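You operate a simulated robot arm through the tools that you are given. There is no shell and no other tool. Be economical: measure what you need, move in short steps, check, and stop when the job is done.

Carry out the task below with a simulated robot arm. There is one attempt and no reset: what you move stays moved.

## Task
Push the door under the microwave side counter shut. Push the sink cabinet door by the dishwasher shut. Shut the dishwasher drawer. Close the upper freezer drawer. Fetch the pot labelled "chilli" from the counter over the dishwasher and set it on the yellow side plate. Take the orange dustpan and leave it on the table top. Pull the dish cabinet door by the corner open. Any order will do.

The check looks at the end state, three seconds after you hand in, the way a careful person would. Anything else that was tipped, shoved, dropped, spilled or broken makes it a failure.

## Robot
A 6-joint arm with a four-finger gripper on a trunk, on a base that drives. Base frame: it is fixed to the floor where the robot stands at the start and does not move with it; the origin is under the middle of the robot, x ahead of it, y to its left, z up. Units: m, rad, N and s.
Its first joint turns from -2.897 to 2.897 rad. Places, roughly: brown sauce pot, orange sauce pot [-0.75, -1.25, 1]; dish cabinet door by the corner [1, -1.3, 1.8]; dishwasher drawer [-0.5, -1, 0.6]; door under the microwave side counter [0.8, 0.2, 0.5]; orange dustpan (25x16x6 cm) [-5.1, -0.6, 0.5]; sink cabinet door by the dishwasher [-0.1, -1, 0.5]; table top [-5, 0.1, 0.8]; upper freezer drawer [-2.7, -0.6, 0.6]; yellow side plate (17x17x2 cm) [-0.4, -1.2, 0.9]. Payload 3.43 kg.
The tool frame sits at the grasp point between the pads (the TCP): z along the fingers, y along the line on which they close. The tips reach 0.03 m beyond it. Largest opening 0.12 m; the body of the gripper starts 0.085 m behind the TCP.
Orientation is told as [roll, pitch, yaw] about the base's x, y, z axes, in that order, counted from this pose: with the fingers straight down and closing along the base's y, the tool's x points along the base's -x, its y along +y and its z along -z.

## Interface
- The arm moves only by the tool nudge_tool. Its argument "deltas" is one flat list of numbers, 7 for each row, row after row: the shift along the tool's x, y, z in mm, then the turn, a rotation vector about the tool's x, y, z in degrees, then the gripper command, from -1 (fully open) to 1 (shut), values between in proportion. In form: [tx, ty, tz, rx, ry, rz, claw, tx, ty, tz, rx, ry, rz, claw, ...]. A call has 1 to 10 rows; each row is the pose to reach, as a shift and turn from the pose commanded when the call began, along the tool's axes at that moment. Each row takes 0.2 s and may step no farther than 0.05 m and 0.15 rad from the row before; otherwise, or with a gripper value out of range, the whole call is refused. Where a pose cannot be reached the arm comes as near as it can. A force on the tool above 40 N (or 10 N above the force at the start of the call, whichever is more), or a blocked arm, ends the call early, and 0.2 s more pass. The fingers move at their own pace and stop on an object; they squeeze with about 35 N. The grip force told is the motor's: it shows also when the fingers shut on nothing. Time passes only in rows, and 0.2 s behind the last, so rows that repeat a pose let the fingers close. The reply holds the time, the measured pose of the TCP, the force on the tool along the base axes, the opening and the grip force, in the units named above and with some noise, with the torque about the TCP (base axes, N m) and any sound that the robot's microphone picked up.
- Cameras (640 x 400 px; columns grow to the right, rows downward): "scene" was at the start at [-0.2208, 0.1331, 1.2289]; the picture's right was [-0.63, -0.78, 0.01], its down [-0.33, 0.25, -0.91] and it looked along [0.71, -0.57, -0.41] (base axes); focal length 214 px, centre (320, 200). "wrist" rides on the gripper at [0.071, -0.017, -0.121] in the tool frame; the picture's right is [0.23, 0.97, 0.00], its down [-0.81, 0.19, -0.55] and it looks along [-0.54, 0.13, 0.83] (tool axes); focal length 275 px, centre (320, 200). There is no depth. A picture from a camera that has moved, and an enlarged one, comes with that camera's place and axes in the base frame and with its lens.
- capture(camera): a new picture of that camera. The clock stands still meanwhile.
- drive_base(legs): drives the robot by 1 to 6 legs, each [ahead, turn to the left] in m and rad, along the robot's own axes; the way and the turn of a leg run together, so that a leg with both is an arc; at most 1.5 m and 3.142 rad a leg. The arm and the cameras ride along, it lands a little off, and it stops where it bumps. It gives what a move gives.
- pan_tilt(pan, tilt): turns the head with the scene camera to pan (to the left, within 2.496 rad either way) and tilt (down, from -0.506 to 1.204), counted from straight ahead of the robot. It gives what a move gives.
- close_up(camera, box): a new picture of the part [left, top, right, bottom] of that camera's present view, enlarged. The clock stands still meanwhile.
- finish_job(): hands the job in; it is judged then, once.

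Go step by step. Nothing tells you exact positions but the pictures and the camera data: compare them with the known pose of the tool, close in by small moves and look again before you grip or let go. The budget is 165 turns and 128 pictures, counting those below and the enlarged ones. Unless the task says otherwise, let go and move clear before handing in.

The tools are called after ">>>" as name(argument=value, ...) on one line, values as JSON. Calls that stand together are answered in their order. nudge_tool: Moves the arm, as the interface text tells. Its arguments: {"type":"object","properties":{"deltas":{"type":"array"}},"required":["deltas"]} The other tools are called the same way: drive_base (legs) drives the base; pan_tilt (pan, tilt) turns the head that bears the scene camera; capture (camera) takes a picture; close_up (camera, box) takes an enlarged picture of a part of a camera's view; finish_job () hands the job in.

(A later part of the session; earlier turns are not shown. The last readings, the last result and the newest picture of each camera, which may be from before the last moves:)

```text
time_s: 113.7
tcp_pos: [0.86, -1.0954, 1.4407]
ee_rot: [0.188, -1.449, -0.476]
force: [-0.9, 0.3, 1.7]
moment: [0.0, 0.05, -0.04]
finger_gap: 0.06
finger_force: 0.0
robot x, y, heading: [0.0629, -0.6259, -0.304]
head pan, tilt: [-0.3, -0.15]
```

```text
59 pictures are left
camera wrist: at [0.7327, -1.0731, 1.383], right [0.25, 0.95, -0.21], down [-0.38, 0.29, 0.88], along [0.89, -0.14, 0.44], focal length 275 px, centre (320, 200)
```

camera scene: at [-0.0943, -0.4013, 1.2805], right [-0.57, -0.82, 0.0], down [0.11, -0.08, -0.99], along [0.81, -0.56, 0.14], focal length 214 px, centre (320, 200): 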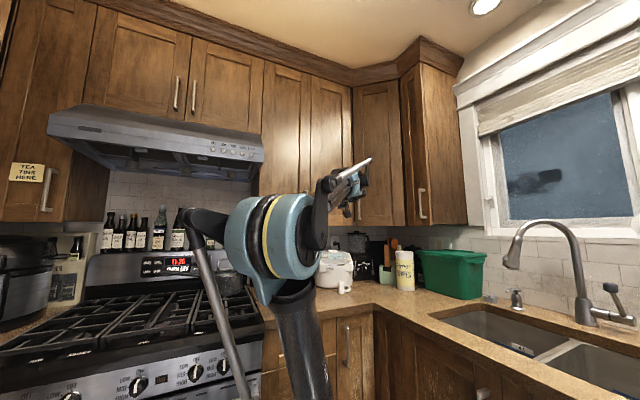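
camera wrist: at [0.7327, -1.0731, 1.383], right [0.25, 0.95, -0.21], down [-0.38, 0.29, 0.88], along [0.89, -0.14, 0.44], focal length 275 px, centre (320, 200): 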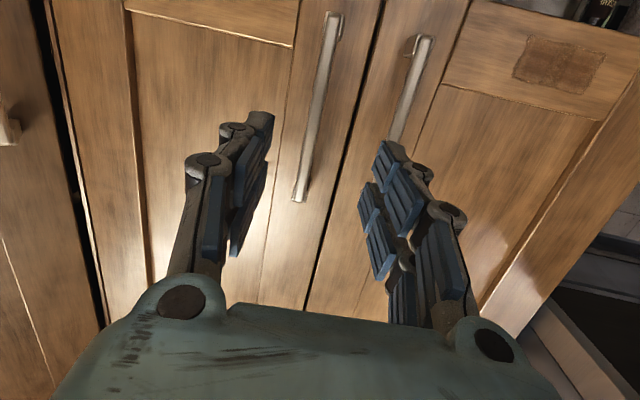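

The bar is centred between the fingers. Advance along the tool axis.

>>> nudge_tool(deltas=[0, -1, 25, 0, 0, 0, 0, 0, -1, 50, 0, 0, 0, 0, 0, -1, 70, 0, 0, 0, 0, 0, -1, 85, 0, 0, 0, 0])

>>> capture(camera="wrist")

```text
time_s: 114.7
tcp_pos: [0.9395, -1.1202, 1.4288]
ee_rot: [0.191, -1.445, -0.479]
force: [-0.4, 0.5, 0.5]
moment: [0.06, 0.05, -0.01]
finger_gap: 0.0598
finger_force: 0.0
robot x, y, heading: [0.0584, -0.6234, -0.309]
head pan, tilt: [-0.3, -0.15]
```

```text
58 pictures are left
camera wrist: at [0.812, -1.0981, 1.3719], right [0.25, 0.95, -0.21], down [-0.38, 0.29, 0.88], along [0.89, -0.14, 0.44], focal length 275 px, centre (320, 200)
```

wrist: 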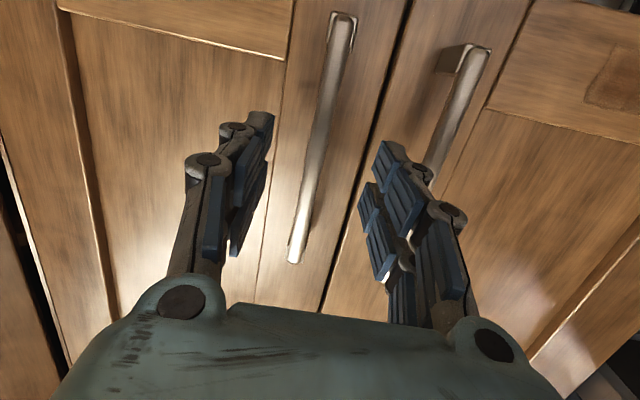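

The bar is inside the fingers. A bit deeper, then close.

>>> nudge_tool(deltas=[0, 0, 8, 0, 0, 0, 0, 0, 0, 15, 0, 0, 0, 0, 0, 0, 15, 0, 0, 0, 0.6, 0, 0, 15, 0, 0, 0, 1, 0, 0, 15, 0, 0, 0, 1])

>>> capture(camera="wrist")

```text
time_s: 115.9
tcp_pos: [0.9525, -1.1271, 1.428]
ee_rot: [0.197, -1.447, -0.487]
force: [0.3, -20.1, 5.3]
moment: [-0.48, 0.11, -0.42]
finger_gap: 0.012
finger_force: 45.0
robot x, y, heading: [0.0564, -0.621, -0.303]
head pan, tilt: [-0.3, -0.15]
```

```text
57 pictures are left
camera wrist: at [0.8256, -1.1042, 1.3709], right [0.25, 0.95, -0.21], down [-0.38, 0.29, 0.88], along [0.89, -0.14, 0.44], focal length 275 px, centre (320, 200)
```

wrist: 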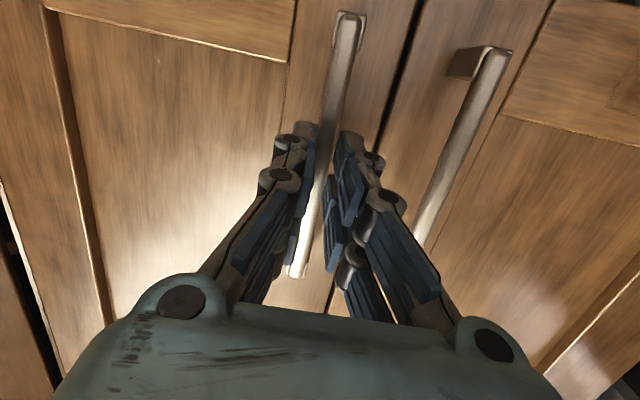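

Gripped the bar. I pull it along the door's arc for the first 20°.

>>> nudge_tool(deltas=[1.5, -5, -13, -1.5, 0, 0, 1, 3, -11, -26, -3, 0, 0, 1, 4.5, -17.5, -39, -5, 0, 0, 1, 6, -24, -51, -7, 0, 0, 1, 7, -32, -64, -9, 0, 0, 1, 8.5, -39.5, -75, -11, 0, 0, 1, 9.5, -48, -87, -13, 0, 0, 1, 10.7, -57, -98, -15, 0, 0, 1])

>>> capture(camera="wrist")

```text
time_s: 117.7
tcp_pos: [0.8433, -1.1539, 1.4252]
ee_rot: [0.453, -1.448, -0.48]
force: [12.0, -29.7, -0.3]
moment: [-0.03, 1.02, -0.75]
finger_gap: 0.012
finger_force: 45.1
robot x, y, heading: [0.0593, -0.6231, -0.304]
head pan, tilt: [-0.3, -0.15]
```

```text
56 pictures are left
camera wrist: at [0.7158, -1.1629, 1.3674], right [0.0, 0.98, -0.18], down [-0.45, 0.16, 0.88], along [0.89, 0.08, 0.45], focal length 275 px, centre (320, 200)
```

wrist: 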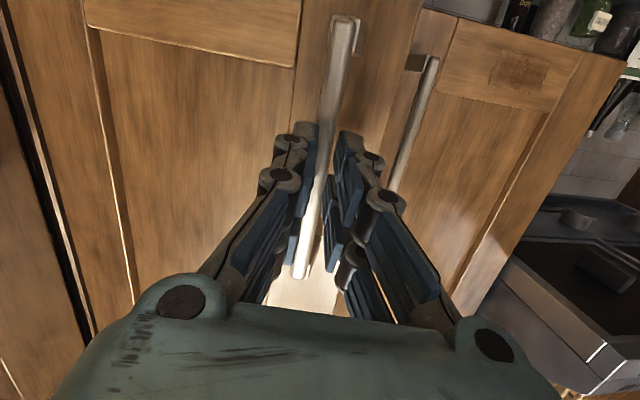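

The door is opening along with the gripper. Continue the arc to about 45°.

>>> nudge_tool(deltas=[1.5, -9, -12.6, -2, 0, 0, 1, 3, -17, -25.2, -4, 0, 0, 1, 4.5, -25, -37, -6, 0, 0, 1, 6, -34, -49, -8, 0, 0, 1, 7.3, -42.5, -60.5, -10, 0, 0, 1, 8.6, -51.5, -71.7, -12, 0, 0, 1, 10, -61, -82.3, -14, 0, 0, 1, 11.2, -70.7, -92.8, -16, 0, 0, 1, 12.3, -81, -102.5, -18, 0, 0, 1, 13.5, -91.6, -112, -20, 0, 0, 1])

>>> capture(camera="wrist")

```text
time_s: 119.9
tcp_pos: [0.7273, -1.2377, 1.4203]
ee_rot: [0.804, -1.45, -0.479]
force: [-0.5, 0.5, 0.8]
moment: [-0.01, 0.02, -0.05]
finger_gap: 0.0
finger_force: 33.7
robot x, y, heading: [0.0544, -0.6251, -0.306]
head pan, tilt: [-0.3, -0.15]
```

```text
55 pictures are left
camera wrist: at [0.6117, -1.2875, 1.3592], right [-0.33, 0.93, -0.14], down [-0.49, -0.04, 0.87], along [0.8, 0.36, 0.47], focal length 275 px, centre (320, 200)
```

wrist: 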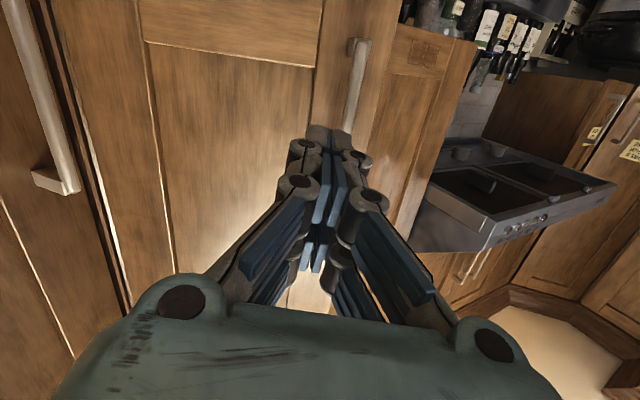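

The fingers slipped off partway. I look at how far the door stands open.

>>> close_up(camera="scene", box=[230, 40, 430, 240])

```text
2.00 times, centred on (330, 140) of scene
camera zoom: at [-0.0942, -0.4014, 1.2805], right [-0.57, -0.82, 0.0], down [0.11, -0.08, -0.99], along [0.81, -0.56, 0.14], focal length 429 px, centre (300, 320)
```

zoom: 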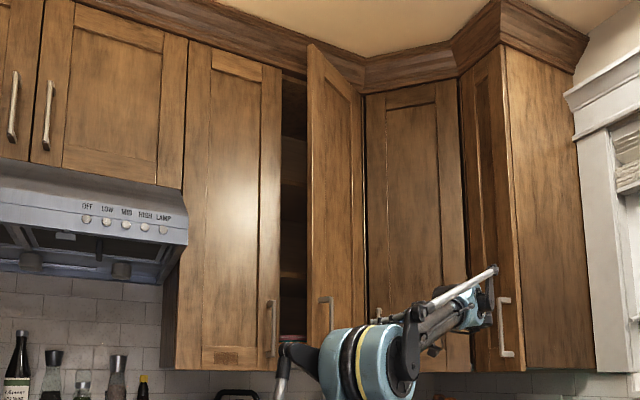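

The door stands about 20° open with its free edge near (0.87, -1.10). I'll swing the closed gripper around to reach behind that edge from the left and push from inside.

>>> nudge_tool(deltas=[4, 27, -18, 7, 0, 0, 1, 8, 54, -37, 14, 0, 0, 1, 12, 81, -55, 21, 0, 0, 1, 12, 105, -32, 28, 0, 0, 1, 12, 130, -9, 35, 0, 0, 1, 13, 155, 14, 42, 0, 0, 1, 13, 180, 35, 49, 0, 0, 1, 13, 205, 55, 56, 0, 0, 1, 13, 230, 75, 63, 0, 0, 1, 13, 245, 83, 70, 0, 0, 1])

>>> capture(camera="wrist")

```text
time_s: 122.3
tcp_pos: [0.7327, -0.9095, 1.3409]
ee_rot: [0.224, -1.053, -0.881]
force: [-3.4, 0.5, 1.4]
moment: [0.03, -0.03, 0.08]
finger_gap: 0.0002
finger_force: 33.7
out of reach, approached as far as the arm can: row 8, 9
robot x, y, heading: [0.0595, -0.6226, -0.307]
head pan, tilt: [-0.3, -0.15]
stopped in row 10: the arm was blocked; the commanded pose is now the measured one
```

```text
53 pictures are left
camera wrist: at [0.6146, -0.8332, 1.3344], right [0.54, 0.84, -0.09], down [-0.02, 0.12, 0.99], along [0.84, -0.53, 0.08], focal length 275 px, centre (320, 200)
```

wrist: 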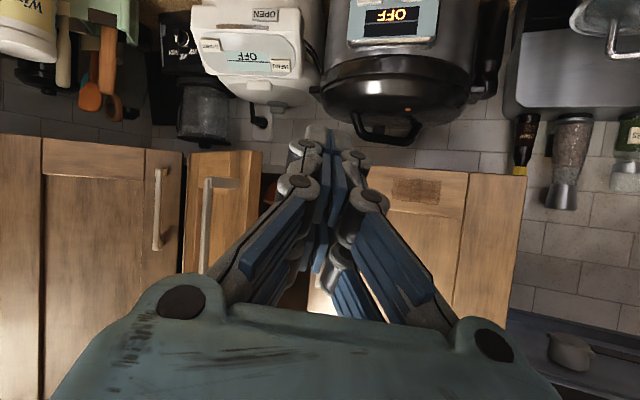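

The arm got blocked; I check from the head camera.

>>> capture(camera="scene")

```text
52 pictures are left
camera scene: at [-0.0974, -0.4006, 1.2801], right [-0.57, -0.82, 0.0], down [0.11, -0.08, -0.99], along [0.81, -0.56, 0.14], focal length 214 px, centre (320, 200)
```

scene: 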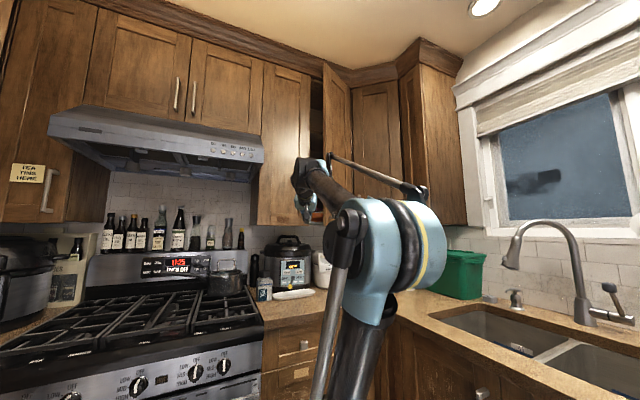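

Free space around; likely a joint stop. From here the finger points right-forward; I move toward the gap beside the free edge, just under the handles' lower ends.

>>> nudge_tool(deltas=[-17, 7, 31, 0, 0, 0, 1, -33, 13, 62, 0, 0, 0, 1, -50, 20, 94, 0, 0, 0, 1, -67, 26, 125, 0, 0, 0, 1])

>>> capture(camera="wrist")

```text
time_s: 123.3
tcp_pos: [0.8622, -0.9817, 1.3402]
ee_rot: [0.225, -1.053, -0.88]
force: [0.4, 0.9, 0.8]
moment: [0.03, 0.0, 0.02]
finger_gap: 0.0001
finger_force: 33.3
robot x, y, heading: [0.0558, -0.6213, -0.306]
head pan, tilt: [-0.3, -0.15]
```

```text
51 pictures are left
camera wrist: at [0.7445, -0.905, 1.3341], right [0.54, 0.84, -0.09], down [-0.02, 0.12, 0.99], along [0.84, -0.53, 0.08], focal length 275 px, centre (320, 200)
```

wrist: 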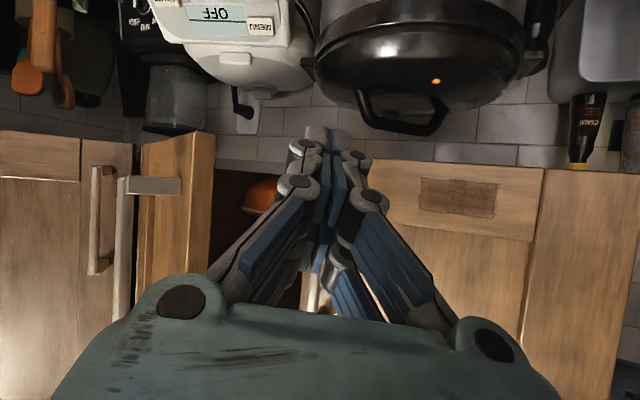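

I see the door's free edge (inner corner at about (0.88, -1.095)) and the opening beside it. Insert the fingertip behind that edge.

>>> nudge_tool(deltas=[-14, -7, 19, 0, 0, 0, 1, -28, -15, 38, 0, 0, 0, 1, -42, -22, 57, 0, 0, 0, 1, -56, -30, 76, 0, 0, 0, 1, -69, -37, 95, 0, 0, 0, 1])

>>> capture(camera="wrist")

```text
time_s: 124.5
tcp_pos: [0.9282, -1.0837, 1.349]
ee_rot: [0.226, -1.052, -0.878]
force: [-1.1, 0.3, 0.9]
moment: [-0.01, 0.01, 0.0]
finger_gap: 0.0
finger_force: 33.5
robot x, y, heading: [0.0555, -0.6239, -0.301]
head pan, tilt: [-0.3, -0.15]
```

```text
50 pictures are left
camera wrist: at [0.8099, -1.0084, 1.3429], right [0.54, 0.84, -0.09], down [-0.02, 0.12, 0.99], along [0.84, -0.53, 0.08], focal length 275 px, centre (320, 200)
```

wrist: 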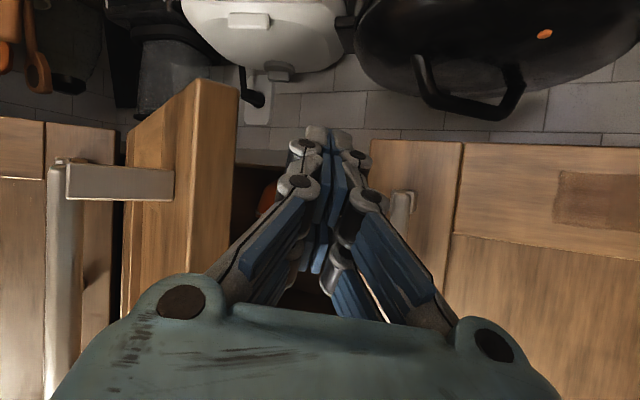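

The finger is behind the free edge. I sweep it along the opening arc, pushing the door from inside.

>>> nudge_tool(deltas=[2, -16, -7, 0, 0, 0, 1, 4, -32, -15, 0, 0, 0, 1, 6, -46, -21, 0, 0, 0, 1, 8, -59, -28, 0, 0, 0, 1, 10, -74, -35, 0, 0, 0, 1, 12, -89, -42, 0, 0, 0, 1, 14, -104, -49, 0, 0, 0, 1, 15, -120, -56, 0, 0, 0, 1, 16, -135, -60, 0, 0, 0, 1, 17, -149, -65, 0, 0, 0, 1])

>>> capture(camera="wrist")

```text
time_s: 126.7
tcp_pos: [0.7866, -1.1569, 1.3477]
ee_rot: [0.227, -1.054, -0.879]
force: [-0.8, -0.4, -0.5]
moment: [-0.02, -0.01, -0.02]
finger_gap: 0.0
finger_force: 34.0
robot x, y, heading: [0.0568, -0.6204, -0.303]
head pan, tilt: [-0.3, -0.15]
```

```text
49 pictures are left
camera wrist: at [0.6684, -1.0811, 1.3424], right [0.54, 0.84, -0.09], down [-0.02, 0.12, 0.99], along [0.84, -0.53, 0.08], focal length 275 px, centre (320, 200)
```

wrist: 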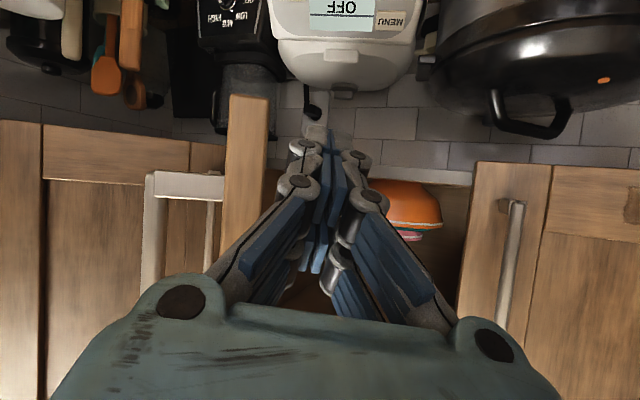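

The door swings wider. Continue the sweep.

>>> nudge_tool(deltas=[0, -16, -3, 0, 0, 0, 1, -1, -32, -6, 0, 0, 0, 1, -2, -48, -8, 0, 0, 0, 1, -3, -65, -10, 0, 0, 0, 1, -7, -97, -10, 0, 0, 0, 1, -12, -129, -8, 0, 0, 0, 1, -19, -161, -3, 0, 0, 0, 1, -28, -189, 7, 0, 0, 0, 1, -37, -216, 17, 0, 0, 0, 1, -47, -242, 29, 0, 0, 0, 1])

>>> capture(camera="wrist")

>>> capture(camera="scene")

```text
time_s: 128.3
tcp_pos: [0.6792, -1.262, 1.3612]
ee_rot: [0.243, -1.058, -0.885]
force: [-3.9, 31.5, 7.6]
moment: [-0.5, -0.21, 0.39]
finger_gap: 0.0001
finger_force: 33.3
robot x, y, heading: [0.0577, -0.6235, -0.311]
head pan, tilt: [-0.3, -0.15]
stopped in row 7: the force on the tool passed its limit at 67 N (the readings are from after the stop); the commanded pose is now the measured one
```

```text
48 pictures are left
camera wrist: at [0.5598, -1.1872, 1.3535], right [0.53, 0.84, -0.08], down [-0.03, 0.12, 0.99], along [0.85, -0.52, 0.09], focal length 275 px, centre (320, 200)
```

wrist: 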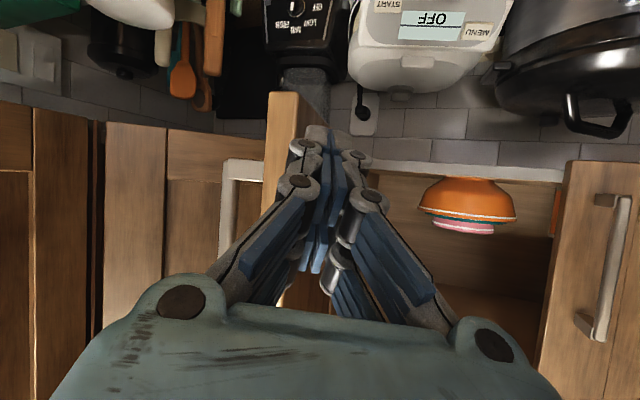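

```text
47 pictures are left
camera scene: at [-0.0948, -0.3995, 1.2801], right [-0.57, -0.82, 0.01], down [0.11, -0.08, -0.99], along [0.81, -0.56, 0.14], focal length 214 px, centre (320, 200)
```

scene: 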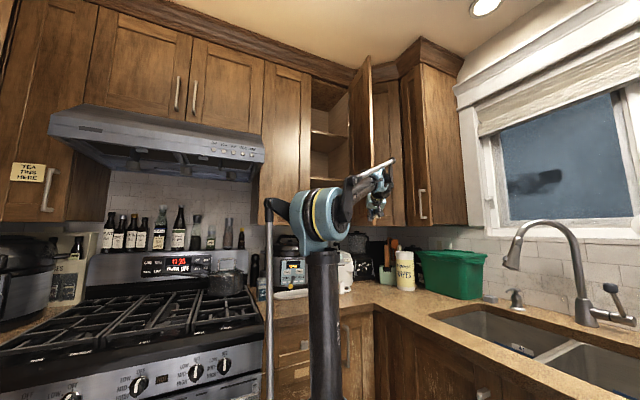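

The door is now open about 55°. I push it a little further, slower.

>>> nudge_tool(deltas=[-4, -15, 3, 0, 0, 0, 1, -8, -30, 7, 0, 0, 0, 1, -12, -44, 11, 0, 0, 0, 1, -17, -59, 16, 0, 0, 0, 1, -22, -72, 22, 0, 0, 0, 1, -26, -85, 28, 0, 0, 0, 1, -32, -98, 34, 0, 0, 0, 1, -37, -110, 41, 0, 0, 0, 1])

>>> close_up(camera="scene", box=[230, 40, 430, 240])

```text
time_s: 128.6
tcp_pos: [0.6636, -1.2602, 1.3685]
ee_rot: [0.259, -1.066, -0.896]
force: [2.0, -0.8, -0.9]
moment: [-0.02, 0.01, -0.04]
finger_gap: 0.0
finger_force: 33.4
robot x, y, heading: [0.0563, -0.6228, -0.309]
head pan, tilt: [-0.3, -0.15]
stopped in row 1: the force on the tool passed its limit at 55 N (the readings are from after the stop); the commanded pose is now the measured one
```

```text
2.00 times, centred on (330, 140) of scene
camera zoom: at [-0.0937, -0.4017, 1.2807], right [-0.57, -0.82, 0.0], down [0.11, -0.08, -0.99], along [0.81, -0.56, 0.14], focal length 429 px, centre (300, 320)
```

zoom: 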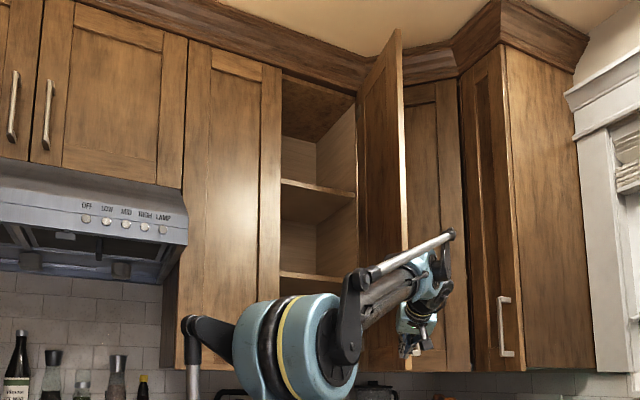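

Open about 61°. I test gently whether it goes further.

>>> nudge_tool(deltas=[-1, -6, 0, 0, 0, 0, 1, -2, -12, 1, 0, 0, 0, 1, -3, -18, 1, 0, 0, 0, 1, -4, -24, 2, 0, 0, 0, 1, -5, -30, 2, 0, 0, 0, 1, -6, -36, 3, 0, 0, 0, 1, -7, -42, 3, 0, 0, 0, 1, -8, -48, 4, 0, 0, 0, 1, -9, -54, 4, 0, 0, 0, 1, -10, -60, 5, 0, 0, 0, 1])

>>> close_up(camera="scene", box=[230, 40, 430, 240])

```text
time_s: 130.8
tcp_pos: [0.6362, -1.3122, 1.3674]
ee_rot: [0.259, -1.063, -0.896]
force: [-0.1, -0.2, 0.3]
moment: [0.01, -0.02, -0.01]
finger_gap: 0.0
finger_force: 33.4
robot x, y, heading: [0.058, -0.6205, -0.305]
head pan, tilt: [-0.3, -0.15]
```

```text
2.00 times, centred on (330, 140) of scene
camera zoom: at [-0.0943, -0.4014, 1.2806], right [-0.57, -0.82, 0.0], down [0.11, -0.08, -0.99], along [0.81, -0.56, 0.14], focal length 429 px, centre (300, 320)
```

zoom: 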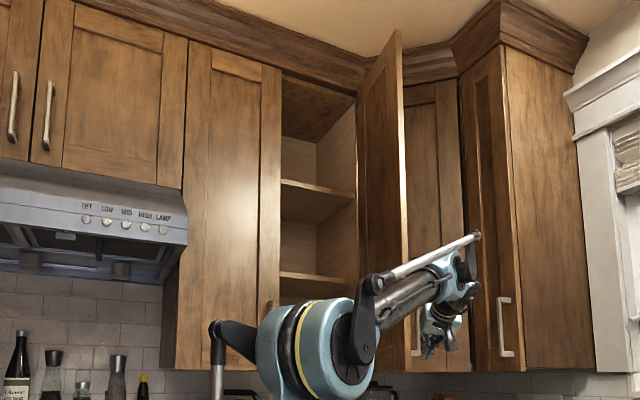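

The finger slipped past the edge. I go back around and set it deeper behind the inner face.

>>> nudge_tool(deltas=[15, 31, -20, 0, 0, 0, 1, 31, 61, -41, 0, 0, 0, 1, 46, 92, -61, 0, 0, 0, 1, 27, 105, -23, 0, 0, 0, 1, 8, 119, 15, 0, 0, 0, 1, -12, 132, 52, 0, 0, 0, 1])

>>> capture(camera="wrist")

```text
time_s: 132.2
tcp_pos: [0.7548, -1.238, 1.3718]
ee_rot: [0.26, -1.067, -0.895]
force: [-0.6, 0.7, 0.4]
moment: [0.02, -0.01, -0.03]
finger_gap: 0.0
finger_force: 33.2
robot x, y, heading: [0.0545, -0.6219, -0.303]
head pan, tilt: [-0.3, -0.15]
```

```text
44 pictures are left
camera wrist: at [0.6351, -1.1643, 1.362], right [0.53, 0.85, -0.08], down [-0.04, 0.12, 0.99], along [0.85, -0.52, 0.1], focal length 275 px, centre (320, 200)
```

wrist: 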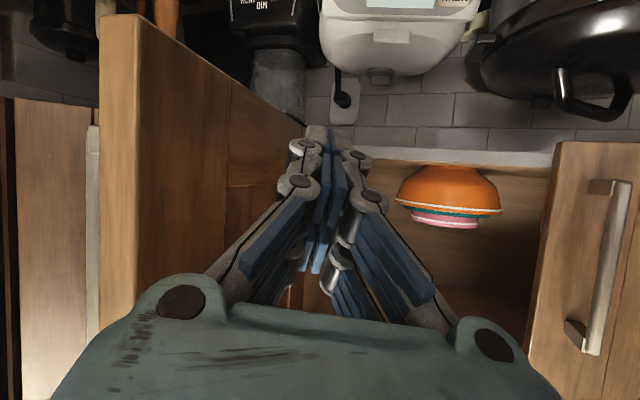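

Well placed behind the inner face. Push toward -y.

>>> nudge_tool(deltas=[-5, -9, 6, 0, 0, 0, 1, -9, -18, 12, 0, 0, 0, 1, -14, -28, 18, 0, 0, 0, 1, -18, -37, 24, 0, 0, 0, 1, -23, -46, 30, 0, 0, 0, 1, -28, -55, 36, 0, 0, 0, 1, -32, -64, 43, 0, 0, 0, 1, -37, -74, 49, 0, 0, 0, 1, -41, -83, 55, 0, 0, 0, 1, -46, -92, 61, 0, 0, 0, 1])

>>> close_up(camera="scene", box=[230, 40, 430, 240])

```text
time_s: 133.4
tcp_pos: [0.7412, -1.2854, 1.3834]
ee_rot: [0.276, -1.073, -0.9]
force: [-1.9, 21.8, 6.3]
moment: [-0.4, -0.09, 0.16]
finger_gap: 0.0
finger_force: 33.2
robot x, y, heading: [0.0553, -0.6211, -0.304]
head pan, tilt: [-0.3, -0.15]
stopped in row 6: the force on the tool passed its limit at 55 N (the readings are from after the stop); the commanded pose is now the measured one
```

```text
2.00 times, centred on (330, 140) of scene
camera zoom: at [-0.0946, -0.4, 1.2803], right [-0.57, -0.82, 0.0], down [0.11, -0.08, -0.99], along [0.81, -0.56, 0.14], focal length 429 px, centre (300, 320)
```

zoom: 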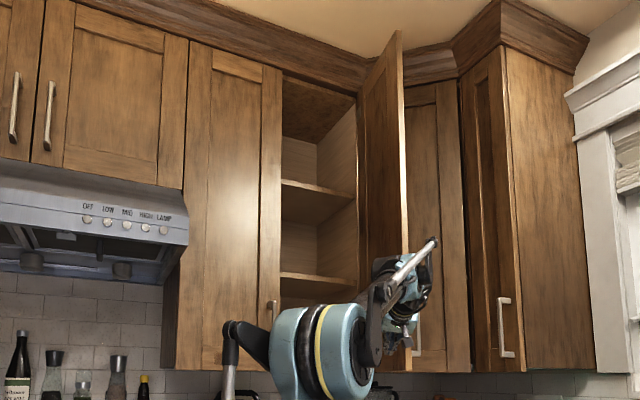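

The door won't go past this angle—it is at its stop, fully open. I withdraw the arm carefully.

>>> nudge_tool(deltas=[15, 31, -20, 0, 0, 0, 1, 34, 55, -48, 0, 0, 0, 1, 58, 53, -91, 0, 0, 0, 1, 82, 51, -134, 0, 6, 0, 1, 119, 39, -163, 0, 13, 0, 1, 162, 32, -180, 0, 20, 0, 1, 205, 25, -197, 0, 28, 0, 1])

>>> capture(camera="scene")

```text
time_s: 135.0
tcp_pos: [0.553, -1.0921, 1.2958]
ee_rot: [0.159, -0.591, -0.746]
force: [0.0, -0.2, 0.3]
moment: [0.01, 0.02, -0.01]
finger_gap: 0.0
finger_force: 33.5
robot x, y, heading: [0.0552, -0.6245, -0.306]
head pan, tilt: [-0.3, -0.15]
```

```text
42 pictures are left
camera scene: at [-0.0943, -0.4015, 1.2806], right [-0.57, -0.82, 0.0], down [0.11, -0.08, -0.99], along [0.81, -0.56, 0.14], focal length 214 px, centre (320, 200)
```

scene: 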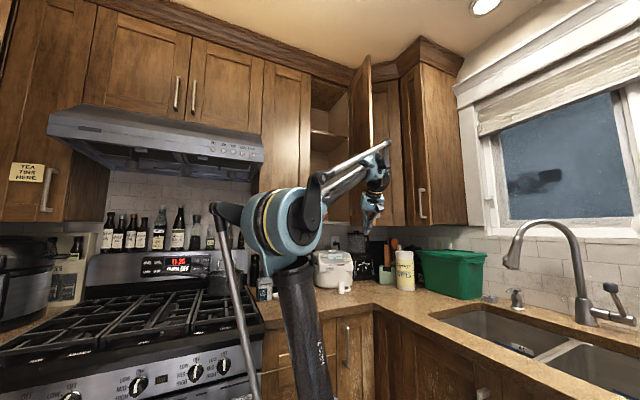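

Now tuck the arm, back away, and turn toward the freezer.

>>> nudge_tool(deltas=[43, 0, 0, 0, 5, 0, 1, 86, 0, 0, 0, 10, 0, 1, 130, 0, 0, 0, 15, 0, 1, 173, 0, 0, 0, 20, 0, 1, 216, 0, 0, 0, 25, 0, 1])

>>> drive_base(legs=[[-0.5, 0]])

>>> drive_base(legs=[[0, -2.75]])

>>> pan_tilt(pan=0.0, tilt=0.35)

>>> capture(camera="scene")

```text
time_s: 136.2
tcp_pos: [0.4217, -0.9749, 1.1727]
ee_rot: [0.133, -0.16, -0.679]
force: [-1.0, 0.4, 0.0]
moment: [0.02, 0.01, 0.02]
finger_gap: 0.0002
finger_force: 33.3
robot x, y, heading: [0.0599, -0.6244, -0.304]
head pan, tilt: [-0.3, -0.15]
```

```text
time_s: 139.2
tcp_pos: [-0.0494, -0.8235, 1.1738]
ee_rot: [0.134, -0.161, -0.665]
force: [-0.1, 0.1, -0.3]
moment: [-0.01, 0.0, 0.03]
finger_gap: 0.0
finger_force: 34.0
robot x, y, heading: [-0.4168, -0.4755, -0.288]
head pan, tilt: [-0.3, -0.15]
```

```text
time_s: 147.3
tcp_pos: [-0.848, -0.2249, 1.1799]
ee_rot: [0.137, -0.174, 2.708]
force: [-0.8, -0.3, 0.6]
moment: [-0.02, 0.03, 0.02]
finger_gap: 0.0001
finger_force: 33.3
robot x, y, heading: [-0.4226, -0.495, 3.085]
head pan, tilt: [-0.3, -0.15]
```

```text
time_s: 148.2
tcp_pos: [-0.835, -0.2274, 1.1842]
ee_rot: [0.138, -0.184, 2.707]
force: [-0.6, 0.8, 0.9]
moment: [0.02, 0.0, 0.01]
finger_gap: 0.0
finger_force: 33.0
robot x, y, heading: [-0.4211, -0.4932, 3.085]
head pan, tilt: [0.0, 0.351]
```

```text
41 pictures are left
camera scene: at [-0.2321, -0.6949, 1.2349], right [0.06, 1.0, 0.0], down [0.35, -0.02, -0.93], along [-0.93, 0.06, -0.36], focal length 214 px, centre (320, 200)
```

scene: 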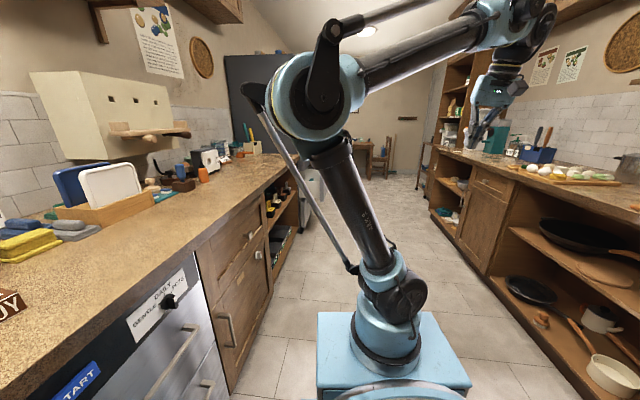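

The corridor is clear. I drive toward the freezer and look again.

>>> drive_base(legs=[[0, -0.156], [1.2, 0]])

>>> pan_tilt(pan=0.35, tilt=0.45)

>>> capture(camera="scene")

```text
time_s: 155.2
tcp_pos: [-1.9924, 0.0913, 1.1859]
ee_rot: [0.138, -0.184, 2.554]
force: [0.1, -0.2, -0.9]
moment: [-0.01, 0.02, 0.01]
finger_gap: 0.0002
finger_force: 33.5
robot x, y, heading: [-1.6285, -0.2346, 2.926]
head pan, tilt: [0.0, 0.351]
```

```text
time_s: 156.1
tcp_pos: [-1.9801, 0.0871, 1.1899]
ee_rot: [0.145, -0.195, 2.554]
force: [1.0, 0.1, -0.3]
moment: [-0.02, 0.03, 0.0]
finger_gap: 0.0002
finger_force: 32.8
robot x, y, heading: [-1.6289, -0.2342, 2.926]
head pan, tilt: [0.351, 0.45]
```

```text
40 pictures are left
camera scene: at [-1.4687, -0.4944, 1.2257], right [-0.14, 0.99, 0.0], down [0.44, 0.06, -0.89], along [-0.89, -0.12, -0.45], focal length 214 px, centre (320, 200)
```

scene: 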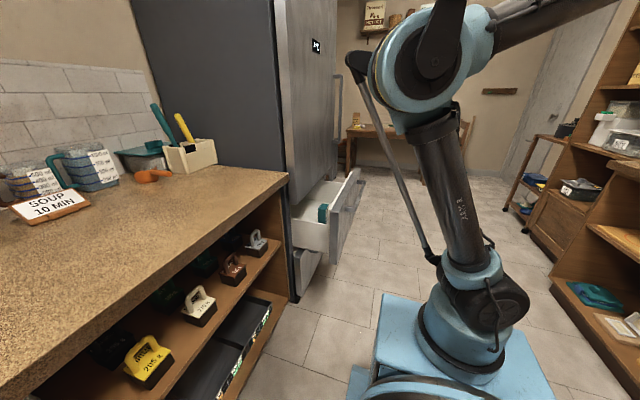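

The freezer drawer sticks out about 0.24 m (front at y≈-0.55, x≈-2.45…-3.05, top z≈0.8). I drive past it and turn to face it obliquely.

>>> drive_base(legs=[[0, -0.13], [0.8, 0], [0, 1.1]])

>>> pan_tilt(pan=0.1, tilt=0.6)

>>> capture(camera="scene")

```text
time_s: 164.1
tcp_pos: [-2.8285, -0.078, 1.19]
ee_rot: [0.144, -0.197, -2.761]
force: [0.8, -0.1, -1.2]
moment: [-0.04, 0.0, 0.0]
finger_gap: 0.0
finger_force: 33.3
robot x, y, heading: [-2.3639, 0.0371, -2.387]
head pan, tilt: [0.351, 0.45]
```

```text
time_s: 164.9
tcp_pos: [-2.8166, -0.0691, 1.1948]
ee_rot: [0.147, -0.208, -2.763]
force: [0.6, 0.0, -0.3]
moment: [0.0, 0.02, 0.02]
finger_gap: 0.0
finger_force: 33.1
robot x, y, heading: [-2.3627, 0.0358, -2.388]
head pan, tilt: [0.099, 0.6]
```

```text
39 pictures are left
camera scene: at [-2.077, 0.0311, 1.2121], right [-0.75, 0.66, 0.0], down [0.38, 0.43, -0.82], along [-0.54, -0.62, -0.58], focal length 214 px, centre (320, 200)
```

scene: 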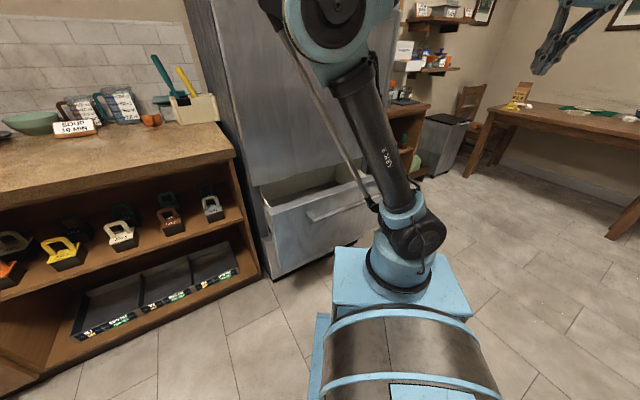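

Drawer front spans x≈-2.34…-3.0 at y≈-0.55 with its handle a little below the top. I bring the gripper down in front of it.

>>> nudge_tool(deltas=[10, 32, 23, 0, 0, -5.5, 1, 20, 64, 46, 0, 0, -11, 1, 30, 97, 69, 0, 0, -16.5, 1, 40, 129, 92, 0, 0, -22, 1, 50, 161, 115, 0, 0, -27.5, 1, 60, 193, 137, 0, 0, -33, 1, 71, 225, 160, 0, 0, -38.5, 1, 81, 258, 183, 0, 0, -44, 1, 91, 290, 206, 0, 0, -49.5, 1, 101, 322, 229, 0, 0, -55, 1])

>>> capture(camera="wrist")

```text
time_s: 167.1
tcp_pos: [-2.6309, -0.3743, 0.9963]
ee_rot: [-0.09, -0.239, -1.779]
force: [1.4, 0.2, -0.2]
moment: [0.05, 0.17, -0.01]
finger_gap: 0.0
finger_force: 33.5
robot x, y, heading: [-2.3631, 0.0308, -2.384]
head pan, tilt: [0.099, 0.6]
```

```text
38 pictures are left
camera wrist: at [-2.6163, -0.2757, 1.097], right [0.99, 0.0, -0.14], down [0.1, -0.7, 0.71], along [-0.1, -0.72, -0.69], focal length 275 px, centre (320, 200)
```

wrist: 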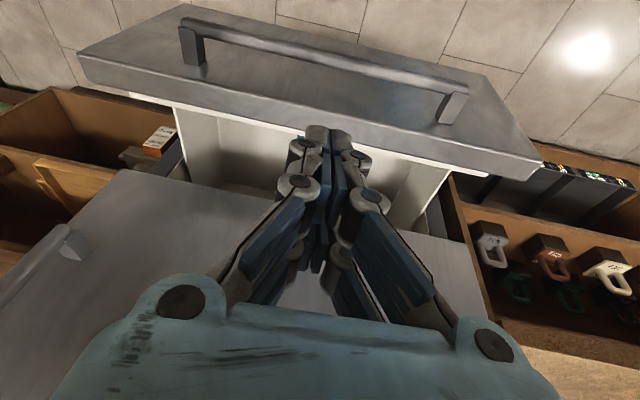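

I see the drawer front and its bar (mid near (-2.68, -0.44), z≈0.65). I back up a bit for arm room and lower the fingers in front of the bar, to push on it crosswise.

>>> drive_base(legs=[[-0.12, 0]])

>>> nudge_tool(deltas=[5, -12, 40, 0, -1, 0, 1, 10, -24, 80, 0, -2, 0, 1, 12, -37, 125, 0, -4, 0, 1, 10, -50, 170, 0, -5, 0, 1, 8, -62, 215, 0, -6, 0, 1, 4, -74, 260, 0, -8, 0, 1, 0, -87, 305, 0, -10, 0, 1, -6, -99, 350, 0, -12, 0, 1])

>>> capture(camera="wrist")

```text
time_s: 168.3
tcp_pos: [-2.5435, -0.2913, 0.9967]
ee_rot: [-0.088, -0.24, -1.779]
force: [-0.2, -0.6, -0.5]
moment: [0.01, 0.02, -0.01]
finger_gap: 0.0001
finger_force: 33.3
robot x, y, heading: [-2.2767, 0.1147, -2.386]
head pan, tilt: [0.099, 0.6]
```

```text
time_s: 170.1
tcp_pos: [-2.6828, -0.3408, 0.6738]
ee_rot: [-0.1, -0.459, -1.756]
force: [-6.9, -6.9, -0.9]
moment: [0.51, -0.53, 0.18]
finger_gap: 0.0001
finger_force: 33.0
robot x, y, heading: [-2.2782, 0.1142, -2.389]
head pan, tilt: [0.099, 0.6]
```

```text
37 pictures are left
camera wrist: at [-2.6655, -0.2244, 0.7502], right [0.98, -0.02, -0.19], down [0.15, -0.53, 0.83], along [-0.12, -0.85, -0.52], focal length 275 px, centre (320, 200)
```

wrist: 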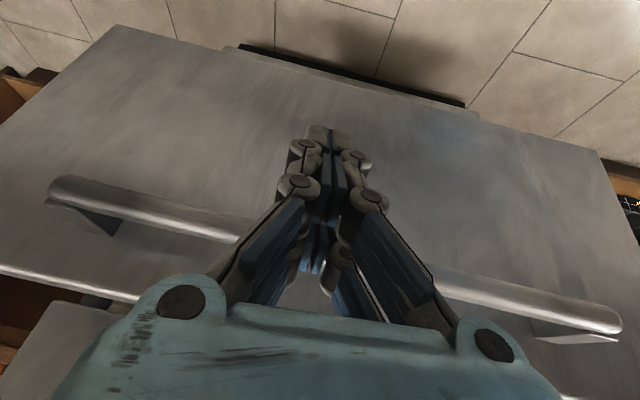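

Fingers touch the bar crosswise. Push toward the freezer.

>>> nudge_tool(deltas=[-13, 3, 7, 0, 0, 0, 1, -27, 5, 13, 0, 0, 0, 1, -40, 8, 20, 0, 0, 0, 1, -54, 11, 27, 0, 0, 0, 1, -67, 13, 33, 0, 0, 0, 1, -81, 16, 40, 0, 0, 0, 1, -94, 19, 46, 0, 0, 0, 1, -108, 22, 53, 0, 0, 0, 1, -121, 24, 60, 0, 0, 0, 1, -135, 27, 66, 0, 0, 0, 1])

>>> capture(camera="wrist")

```text
time_s: 172.3
tcp_pos: [-2.689, -0.4963, 0.6737]
ee_rot: [-0.102, -0.457, -1.755]
force: [0.4, -0.4, 0.3]
moment: [0.01, 0.01, -0.03]
finger_gap: 0.0001
finger_force: 33.7
robot x, y, heading: [-2.2719, 0.1153, -2.384]
head pan, tilt: [0.099, 0.6]
```

```text
36 pictures are left
camera wrist: at [-2.6713, -0.3788, 0.7496], right [0.98, -0.02, -0.19], down [0.15, -0.53, 0.83], along [-0.12, -0.85, -0.52], focal length 275 px, centre (320, 200)
```

wrist: 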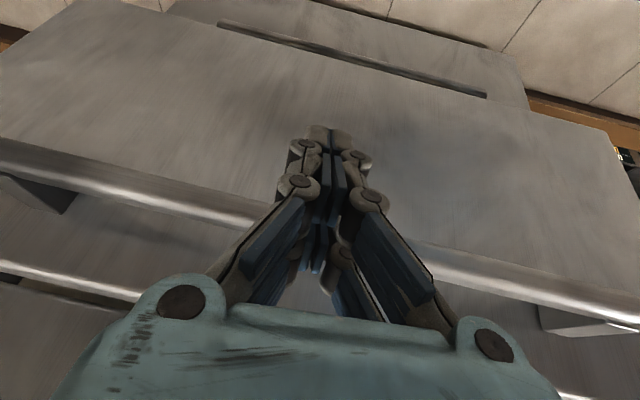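

Continue the push.

>>> nudge_tool(deltas=[-13, 3, 7, 0, 0, 0, 1, -27, 5, 13, 0, 0, 0, 1, -40, 8, 20, 0, 0, 0, 1, -54, 11, 27, 0, 0, 0, 1, -67, 13, 33, 0, 0, 0, 1, -81, 16, 40, 0, 0, 0, 1, -94, 19, 46, 0, 0, 0, 1, -108, 22, 53, 0, 0, 0, 1, -121, 24, 60, 0, 0, 0, 1, -135, 27, 66, 0, 0, 0, 1])

>>> capture(camera="scene")

```text
time_s: 173.8
tcp_pos: [-2.6891, -0.582, 0.6782]
ee_rot: [-0.111, -0.458, -1.753]
force: [-1.0, -2.1, -1.3]
moment: [0.1, -0.05, 0.0]
finger_gap: 0.0
finger_force: 33.1
robot x, y, heading: [-2.2766, 0.1139, -2.386]
head pan, tilt: [0.099, 0.6]
stopped in row 7: the force on the tool passed its limit at 61 N (the readings are from after the stop); the commanded pose is now the measured one
```

```text
35 pictures are left
camera scene: at [-1.9902, 0.1118, 1.2123], right [-0.75, 0.66, 0.0], down [0.38, 0.43, -0.82], along [-0.54, -0.62, -0.58], focal length 214 px, centre (320, 200)
```

scene: 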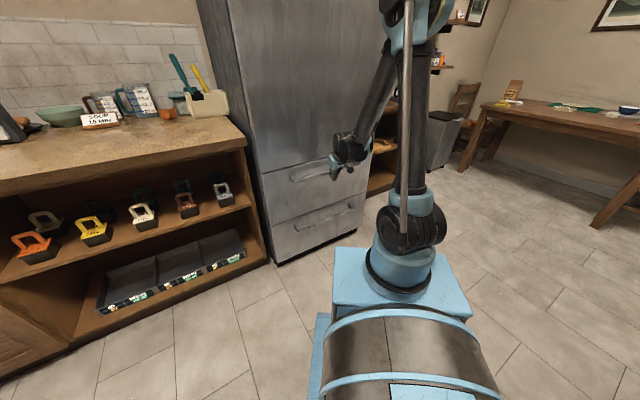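

It looks flush. Check closely.

>>> close_up(camera="scene", box=[240, 120, 400, 270])

>>> nudge_tool(deltas=[20, 0, -10, 0, 0, 0, 1, 50, 0, -22, 0, 0, 0, 1, 90, 0, -40, 0, 0, 0, 1, 110, 0, -85, 0, 4, 0, 1, 115, 0, -130, 0, 8, 0, 1, 115, 0, -175, 0, 12, 0, 1, 115, 0, -220, 0, 14, 0, 1, 115, 0, -265, 0, 16, 0, 1, 115, 0, -310, 0, 18, 0, 1, 120, 0, -355, 0, 20, 0, 1])

>>> capture(camera="wrist")

```text
2.67 times, centred on (320, 195) of scene
camera zoom: at [-1.9902, 0.1118, 1.2123], right [-0.75, 0.66, 0.0], down [0.38, 0.43, -0.82], along [-0.54, -0.62, -0.58], focal length 572 px, centre (320, 213)
```

zoom: 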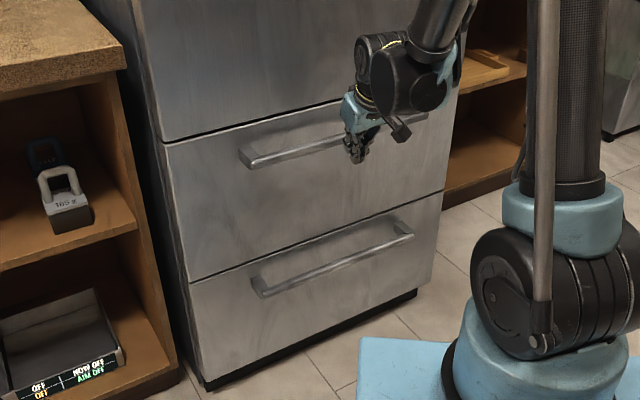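

```text
time_s: 176.0
tcp_pos: [-2.6041, -0.3282, 0.941]
ee_rot: [-0.1, -0.111, -1.789]
force: [-0.3, -0.2, 0.2]
moment: [-0.01, -0.06, -0.02]
finger_gap: 0.0
finger_force: 33.5
robot x, y, heading: [-2.2779, 0.1166, -2.396]
head pan, tilt: [0.099, 0.6]
```

```text
33 pictures are left
camera wrist: at [-2.5905, -0.2447, 1.0533], right [0.99, 0.0, -0.12], down [0.08, -0.78, 0.62], along [-0.09, -0.62, -0.78], focal length 275 px, centre (320, 200)
```

wrist: 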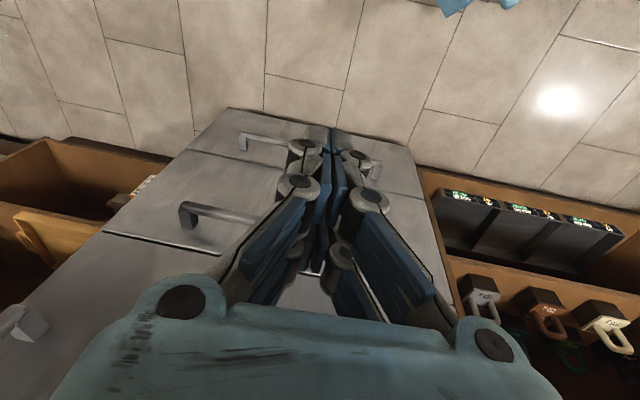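

The freezer drawer is shut and flush. Next, turn toward the table and look for the orange dustpan.

>>> drive_base(legs=[[0, -0.745], [1.0, 0]])

>>> pan_tilt(pan=0.15, tilt=0.35)

>>> capture(camera="scene")

```text
time_s: 183.5
tcp_pos: [-3.8188, 0.0342, 0.9399]
ee_rot: [-0.101, -0.114, -2.555]
force: [0.3, 0.0, 0.6]
moment: [-0.01, 0.04, 0.04]
finger_gap: 0.0
finger_force: 33.4
robot x, y, heading: [-3.2764, 0.128, 3.128]
head pan, tilt: [0.099, 0.6]
```

```text
time_s: 184.3
tcp_pos: [-3.8072, 0.0341, 0.9469]
ee_rot: [-0.106, -0.123, -2.554]
force: [0.1, 0.1, 0.3]
moment: [0.0, -0.01, -0.05]
finger_gap: 0.0
finger_force: 33.3
robot x, y, heading: [-3.2748, 0.1312, 3.126]
head pan, tilt: [0.15, 0.351]
```

```text
32 pictures are left
camera scene: at [-3.074, -0.0779, 1.2347], right [-0.14, 0.99, 0.0], down [0.35, 0.05, -0.93], along [-0.93, -0.13, -0.36], focal length 214 px, centre (320, 200)
```

scene: 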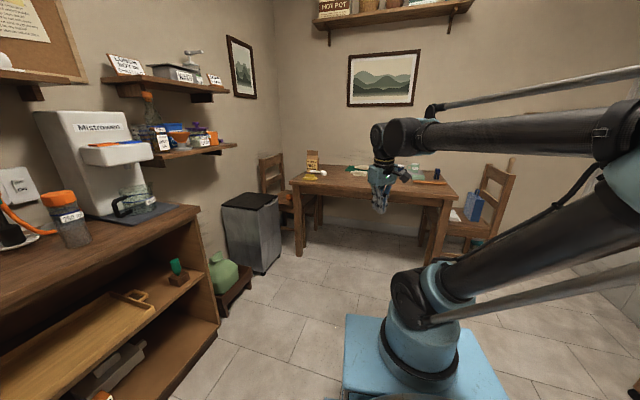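

>>> close_up(camera="scene", box=[240, 140, 460, 270])

```text
2.91 times, centred on (350, 205) of scene
camera zoom: at [-3.074, -0.0779, 1.2347], right [-0.14, 0.99, 0.0], down [0.35, 0.05, -0.93], along [-0.93, -0.13, -0.36], focal length 624 px, centre (233, 186)
```

zoom: 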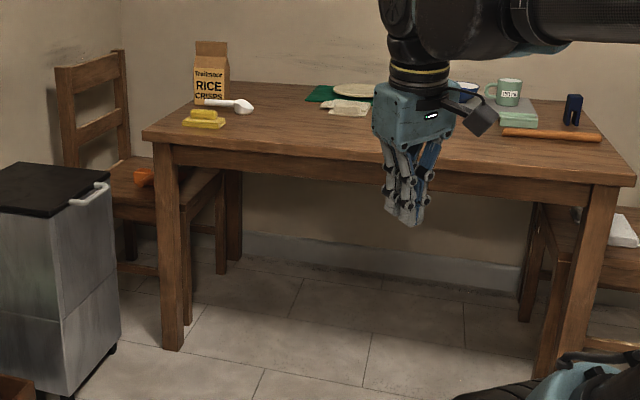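

The dustpan lies on the left chair's seat near (-5.1, -0.66, 0.47), between the bin and the table corner. I drive closer, aiming at it.

>>> drive_base(legs=[[0, 0.497], [0.86, 0]])

>>> pan_tilt(pan=-0.05, tilt=0.5)

>>> capture(camera="scene")

>>> capture(camera="wrist")

```text
time_s: 190.4
tcp_pos: [-4.4616, -0.5859, 0.9457]
ee_rot: [-0.107, -0.121, -2.073]
force: [-0.4, 0.5, -0.2]
moment: [0.01, 0.02, 0.0]
finger_gap: 0.0002
finger_force: 33.8
robot x, y, heading: [-4.0307, -0.2568, -2.672]
head pan, tilt: [0.15, 0.351]
```

```text
time_s: 191.2
tcp_pos: [-4.4518, -0.581, 0.9522]
ee_rot: [-0.114, -0.132, -2.073]
force: [0.0, -0.5, -0.3]
moment: [0.03, -0.01, 0.01]
finger_gap: 0.0001
finger_force: 33.2
robot x, y, heading: [-4.0363, -0.2528, -2.677]
head pan, tilt: [-0.051, 0.499]
```

```text
30 pictures are left
camera scene: at [-3.7669, -0.3291, 1.2212], right [-0.41, 0.91, 0.0], down [0.45, 0.2, -0.87], along [-0.8, -0.35, -0.49], focal length 214 px, centre (320, 200)
```

scene: 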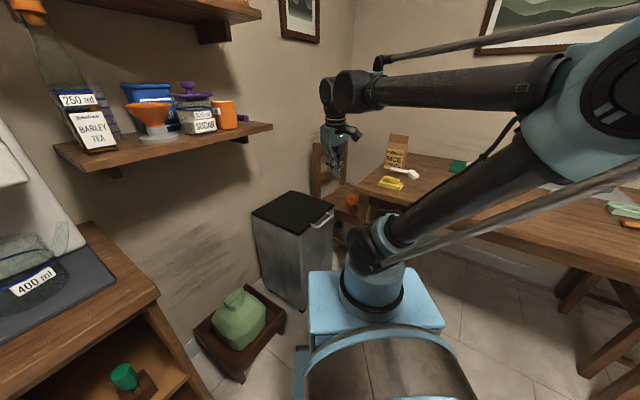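

```text
29 pictures are left
camera wrist: at [-4.4133, -0.5023, 1.0634], right [0.95, -0.28, -0.14], down [-0.13, -0.76, 0.63], along [-0.28, -0.58, -0.76], focal length 275 px, centre (320, 200)
```

wrist: 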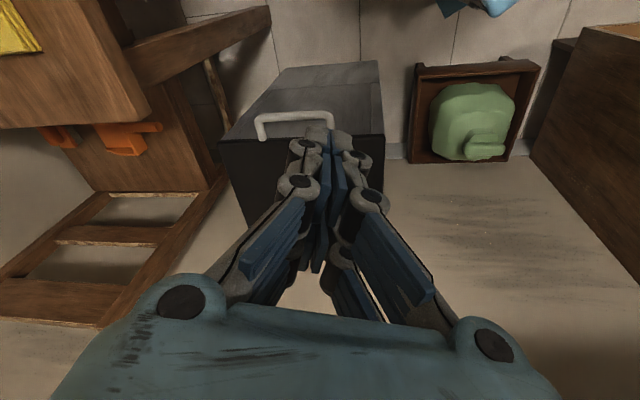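

The pan lies on the seat, partly under the table edge, its handle end toward me. I move the gripper over the chair to see it better.

>>> nudge_tool(deltas=[-32, -36, 4, 0, 0, 3.6, 1, -65, -72, 8, 0, 0, 7.2, 1, -97, -108, 13, 0, 0, 10.8, 1, -130, -145, 17, 0, 0, 14.4, 1, -162, -181, 21, 0, 0, 18, 1, -195, -217, 26, 0, 0, 21.6, 0, -227, -253, 30, 0, 0, 25.2, -1, -260, -290, 34, 0, 0, 28.8, -1, -292, -326, 39, 0, 0, 32.4, -1, -325, -362, 43, 0, 0, 36, -1])

>>> capture(camera="wrist")

```text
time_s: 193.4
tcp_pos: [-4.93, -0.6903, 0.9977]
ee_rot: [-0.012, -0.177, -2.709]
force: [0.5, 0.9, 0.0]
moment: [0.0, 0.04, 0.01]
finger_gap: 0.1199
finger_force: 0.0
robot x, y, heading: [-4.0337, -0.2588, -2.676]
head pan, tilt: [-0.051, 0.499]
```

```text
28 pictures are left
camera wrist: at [-4.8532, -0.6371, 1.1033], right [0.61, -0.79, -0.05], down [-0.55, -0.48, 0.68], along [-0.56, -0.39, -0.73], focal length 275 px, centre (320, 200)
```

wrist: 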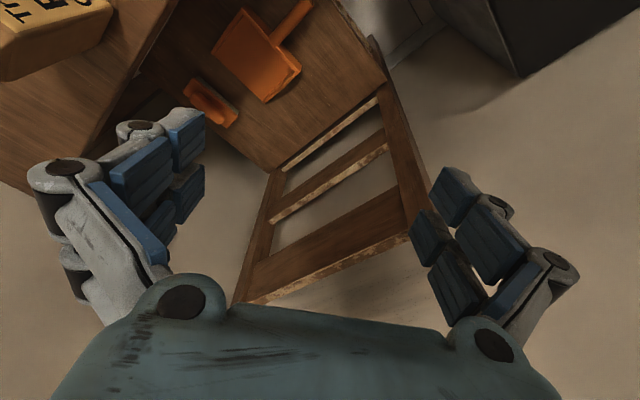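

I can see the dustpan: body centre about (-5.10, -0.615), handle reaching to about (-4.95, -0.64); another small orange thing lies beyond it, which I leave. I align the fingers across the handle and come down partway.

>>> nudge_tool(deltas=[-1, -15, 40, 0, 2, 7.6, -0.4, -3, -30, 80, 0, 4, 15.2, -0.4, -4, -45, 120, 0, 6, 22.8, -0.4, -6, -60, 160, 0, 8, 30.4, -0.4, -7, -75, 200, 0, 10, 38, -0.4])

>>> capture(camera="wrist")

```text
time_s: 194.6
tcp_pos: [-4.9962, -0.634, 0.7979]
ee_rot: [0.043, 0.018, 2.91]
force: [-0.3, 0.0, 0.4]
moment: [-0.03, 0.04, 0.0]
finger_gap: 0.0838
finger_force: 0.1
robot x, y, heading: [-4.0302, -0.2557, -2.67]
head pan, tilt: [-0.051, 0.499]
```

```text
27 pictures are left
camera wrist: at [-4.9229, -0.628, 0.9177], right [0.0, -1.0, 0.04], down [-0.84, 0.02, 0.55], along [-0.55, -0.04, -0.84], focal length 275 px, centre (320, 200)
```

wrist: 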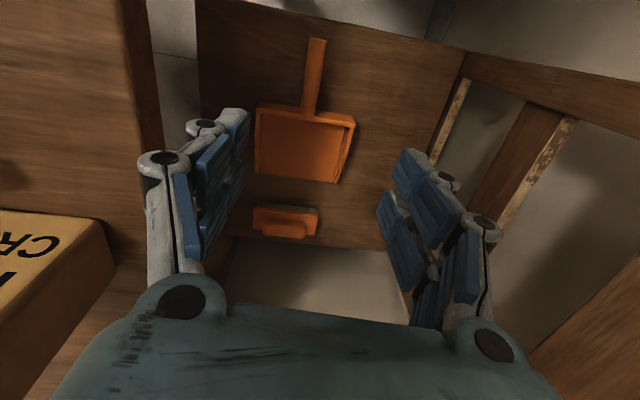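

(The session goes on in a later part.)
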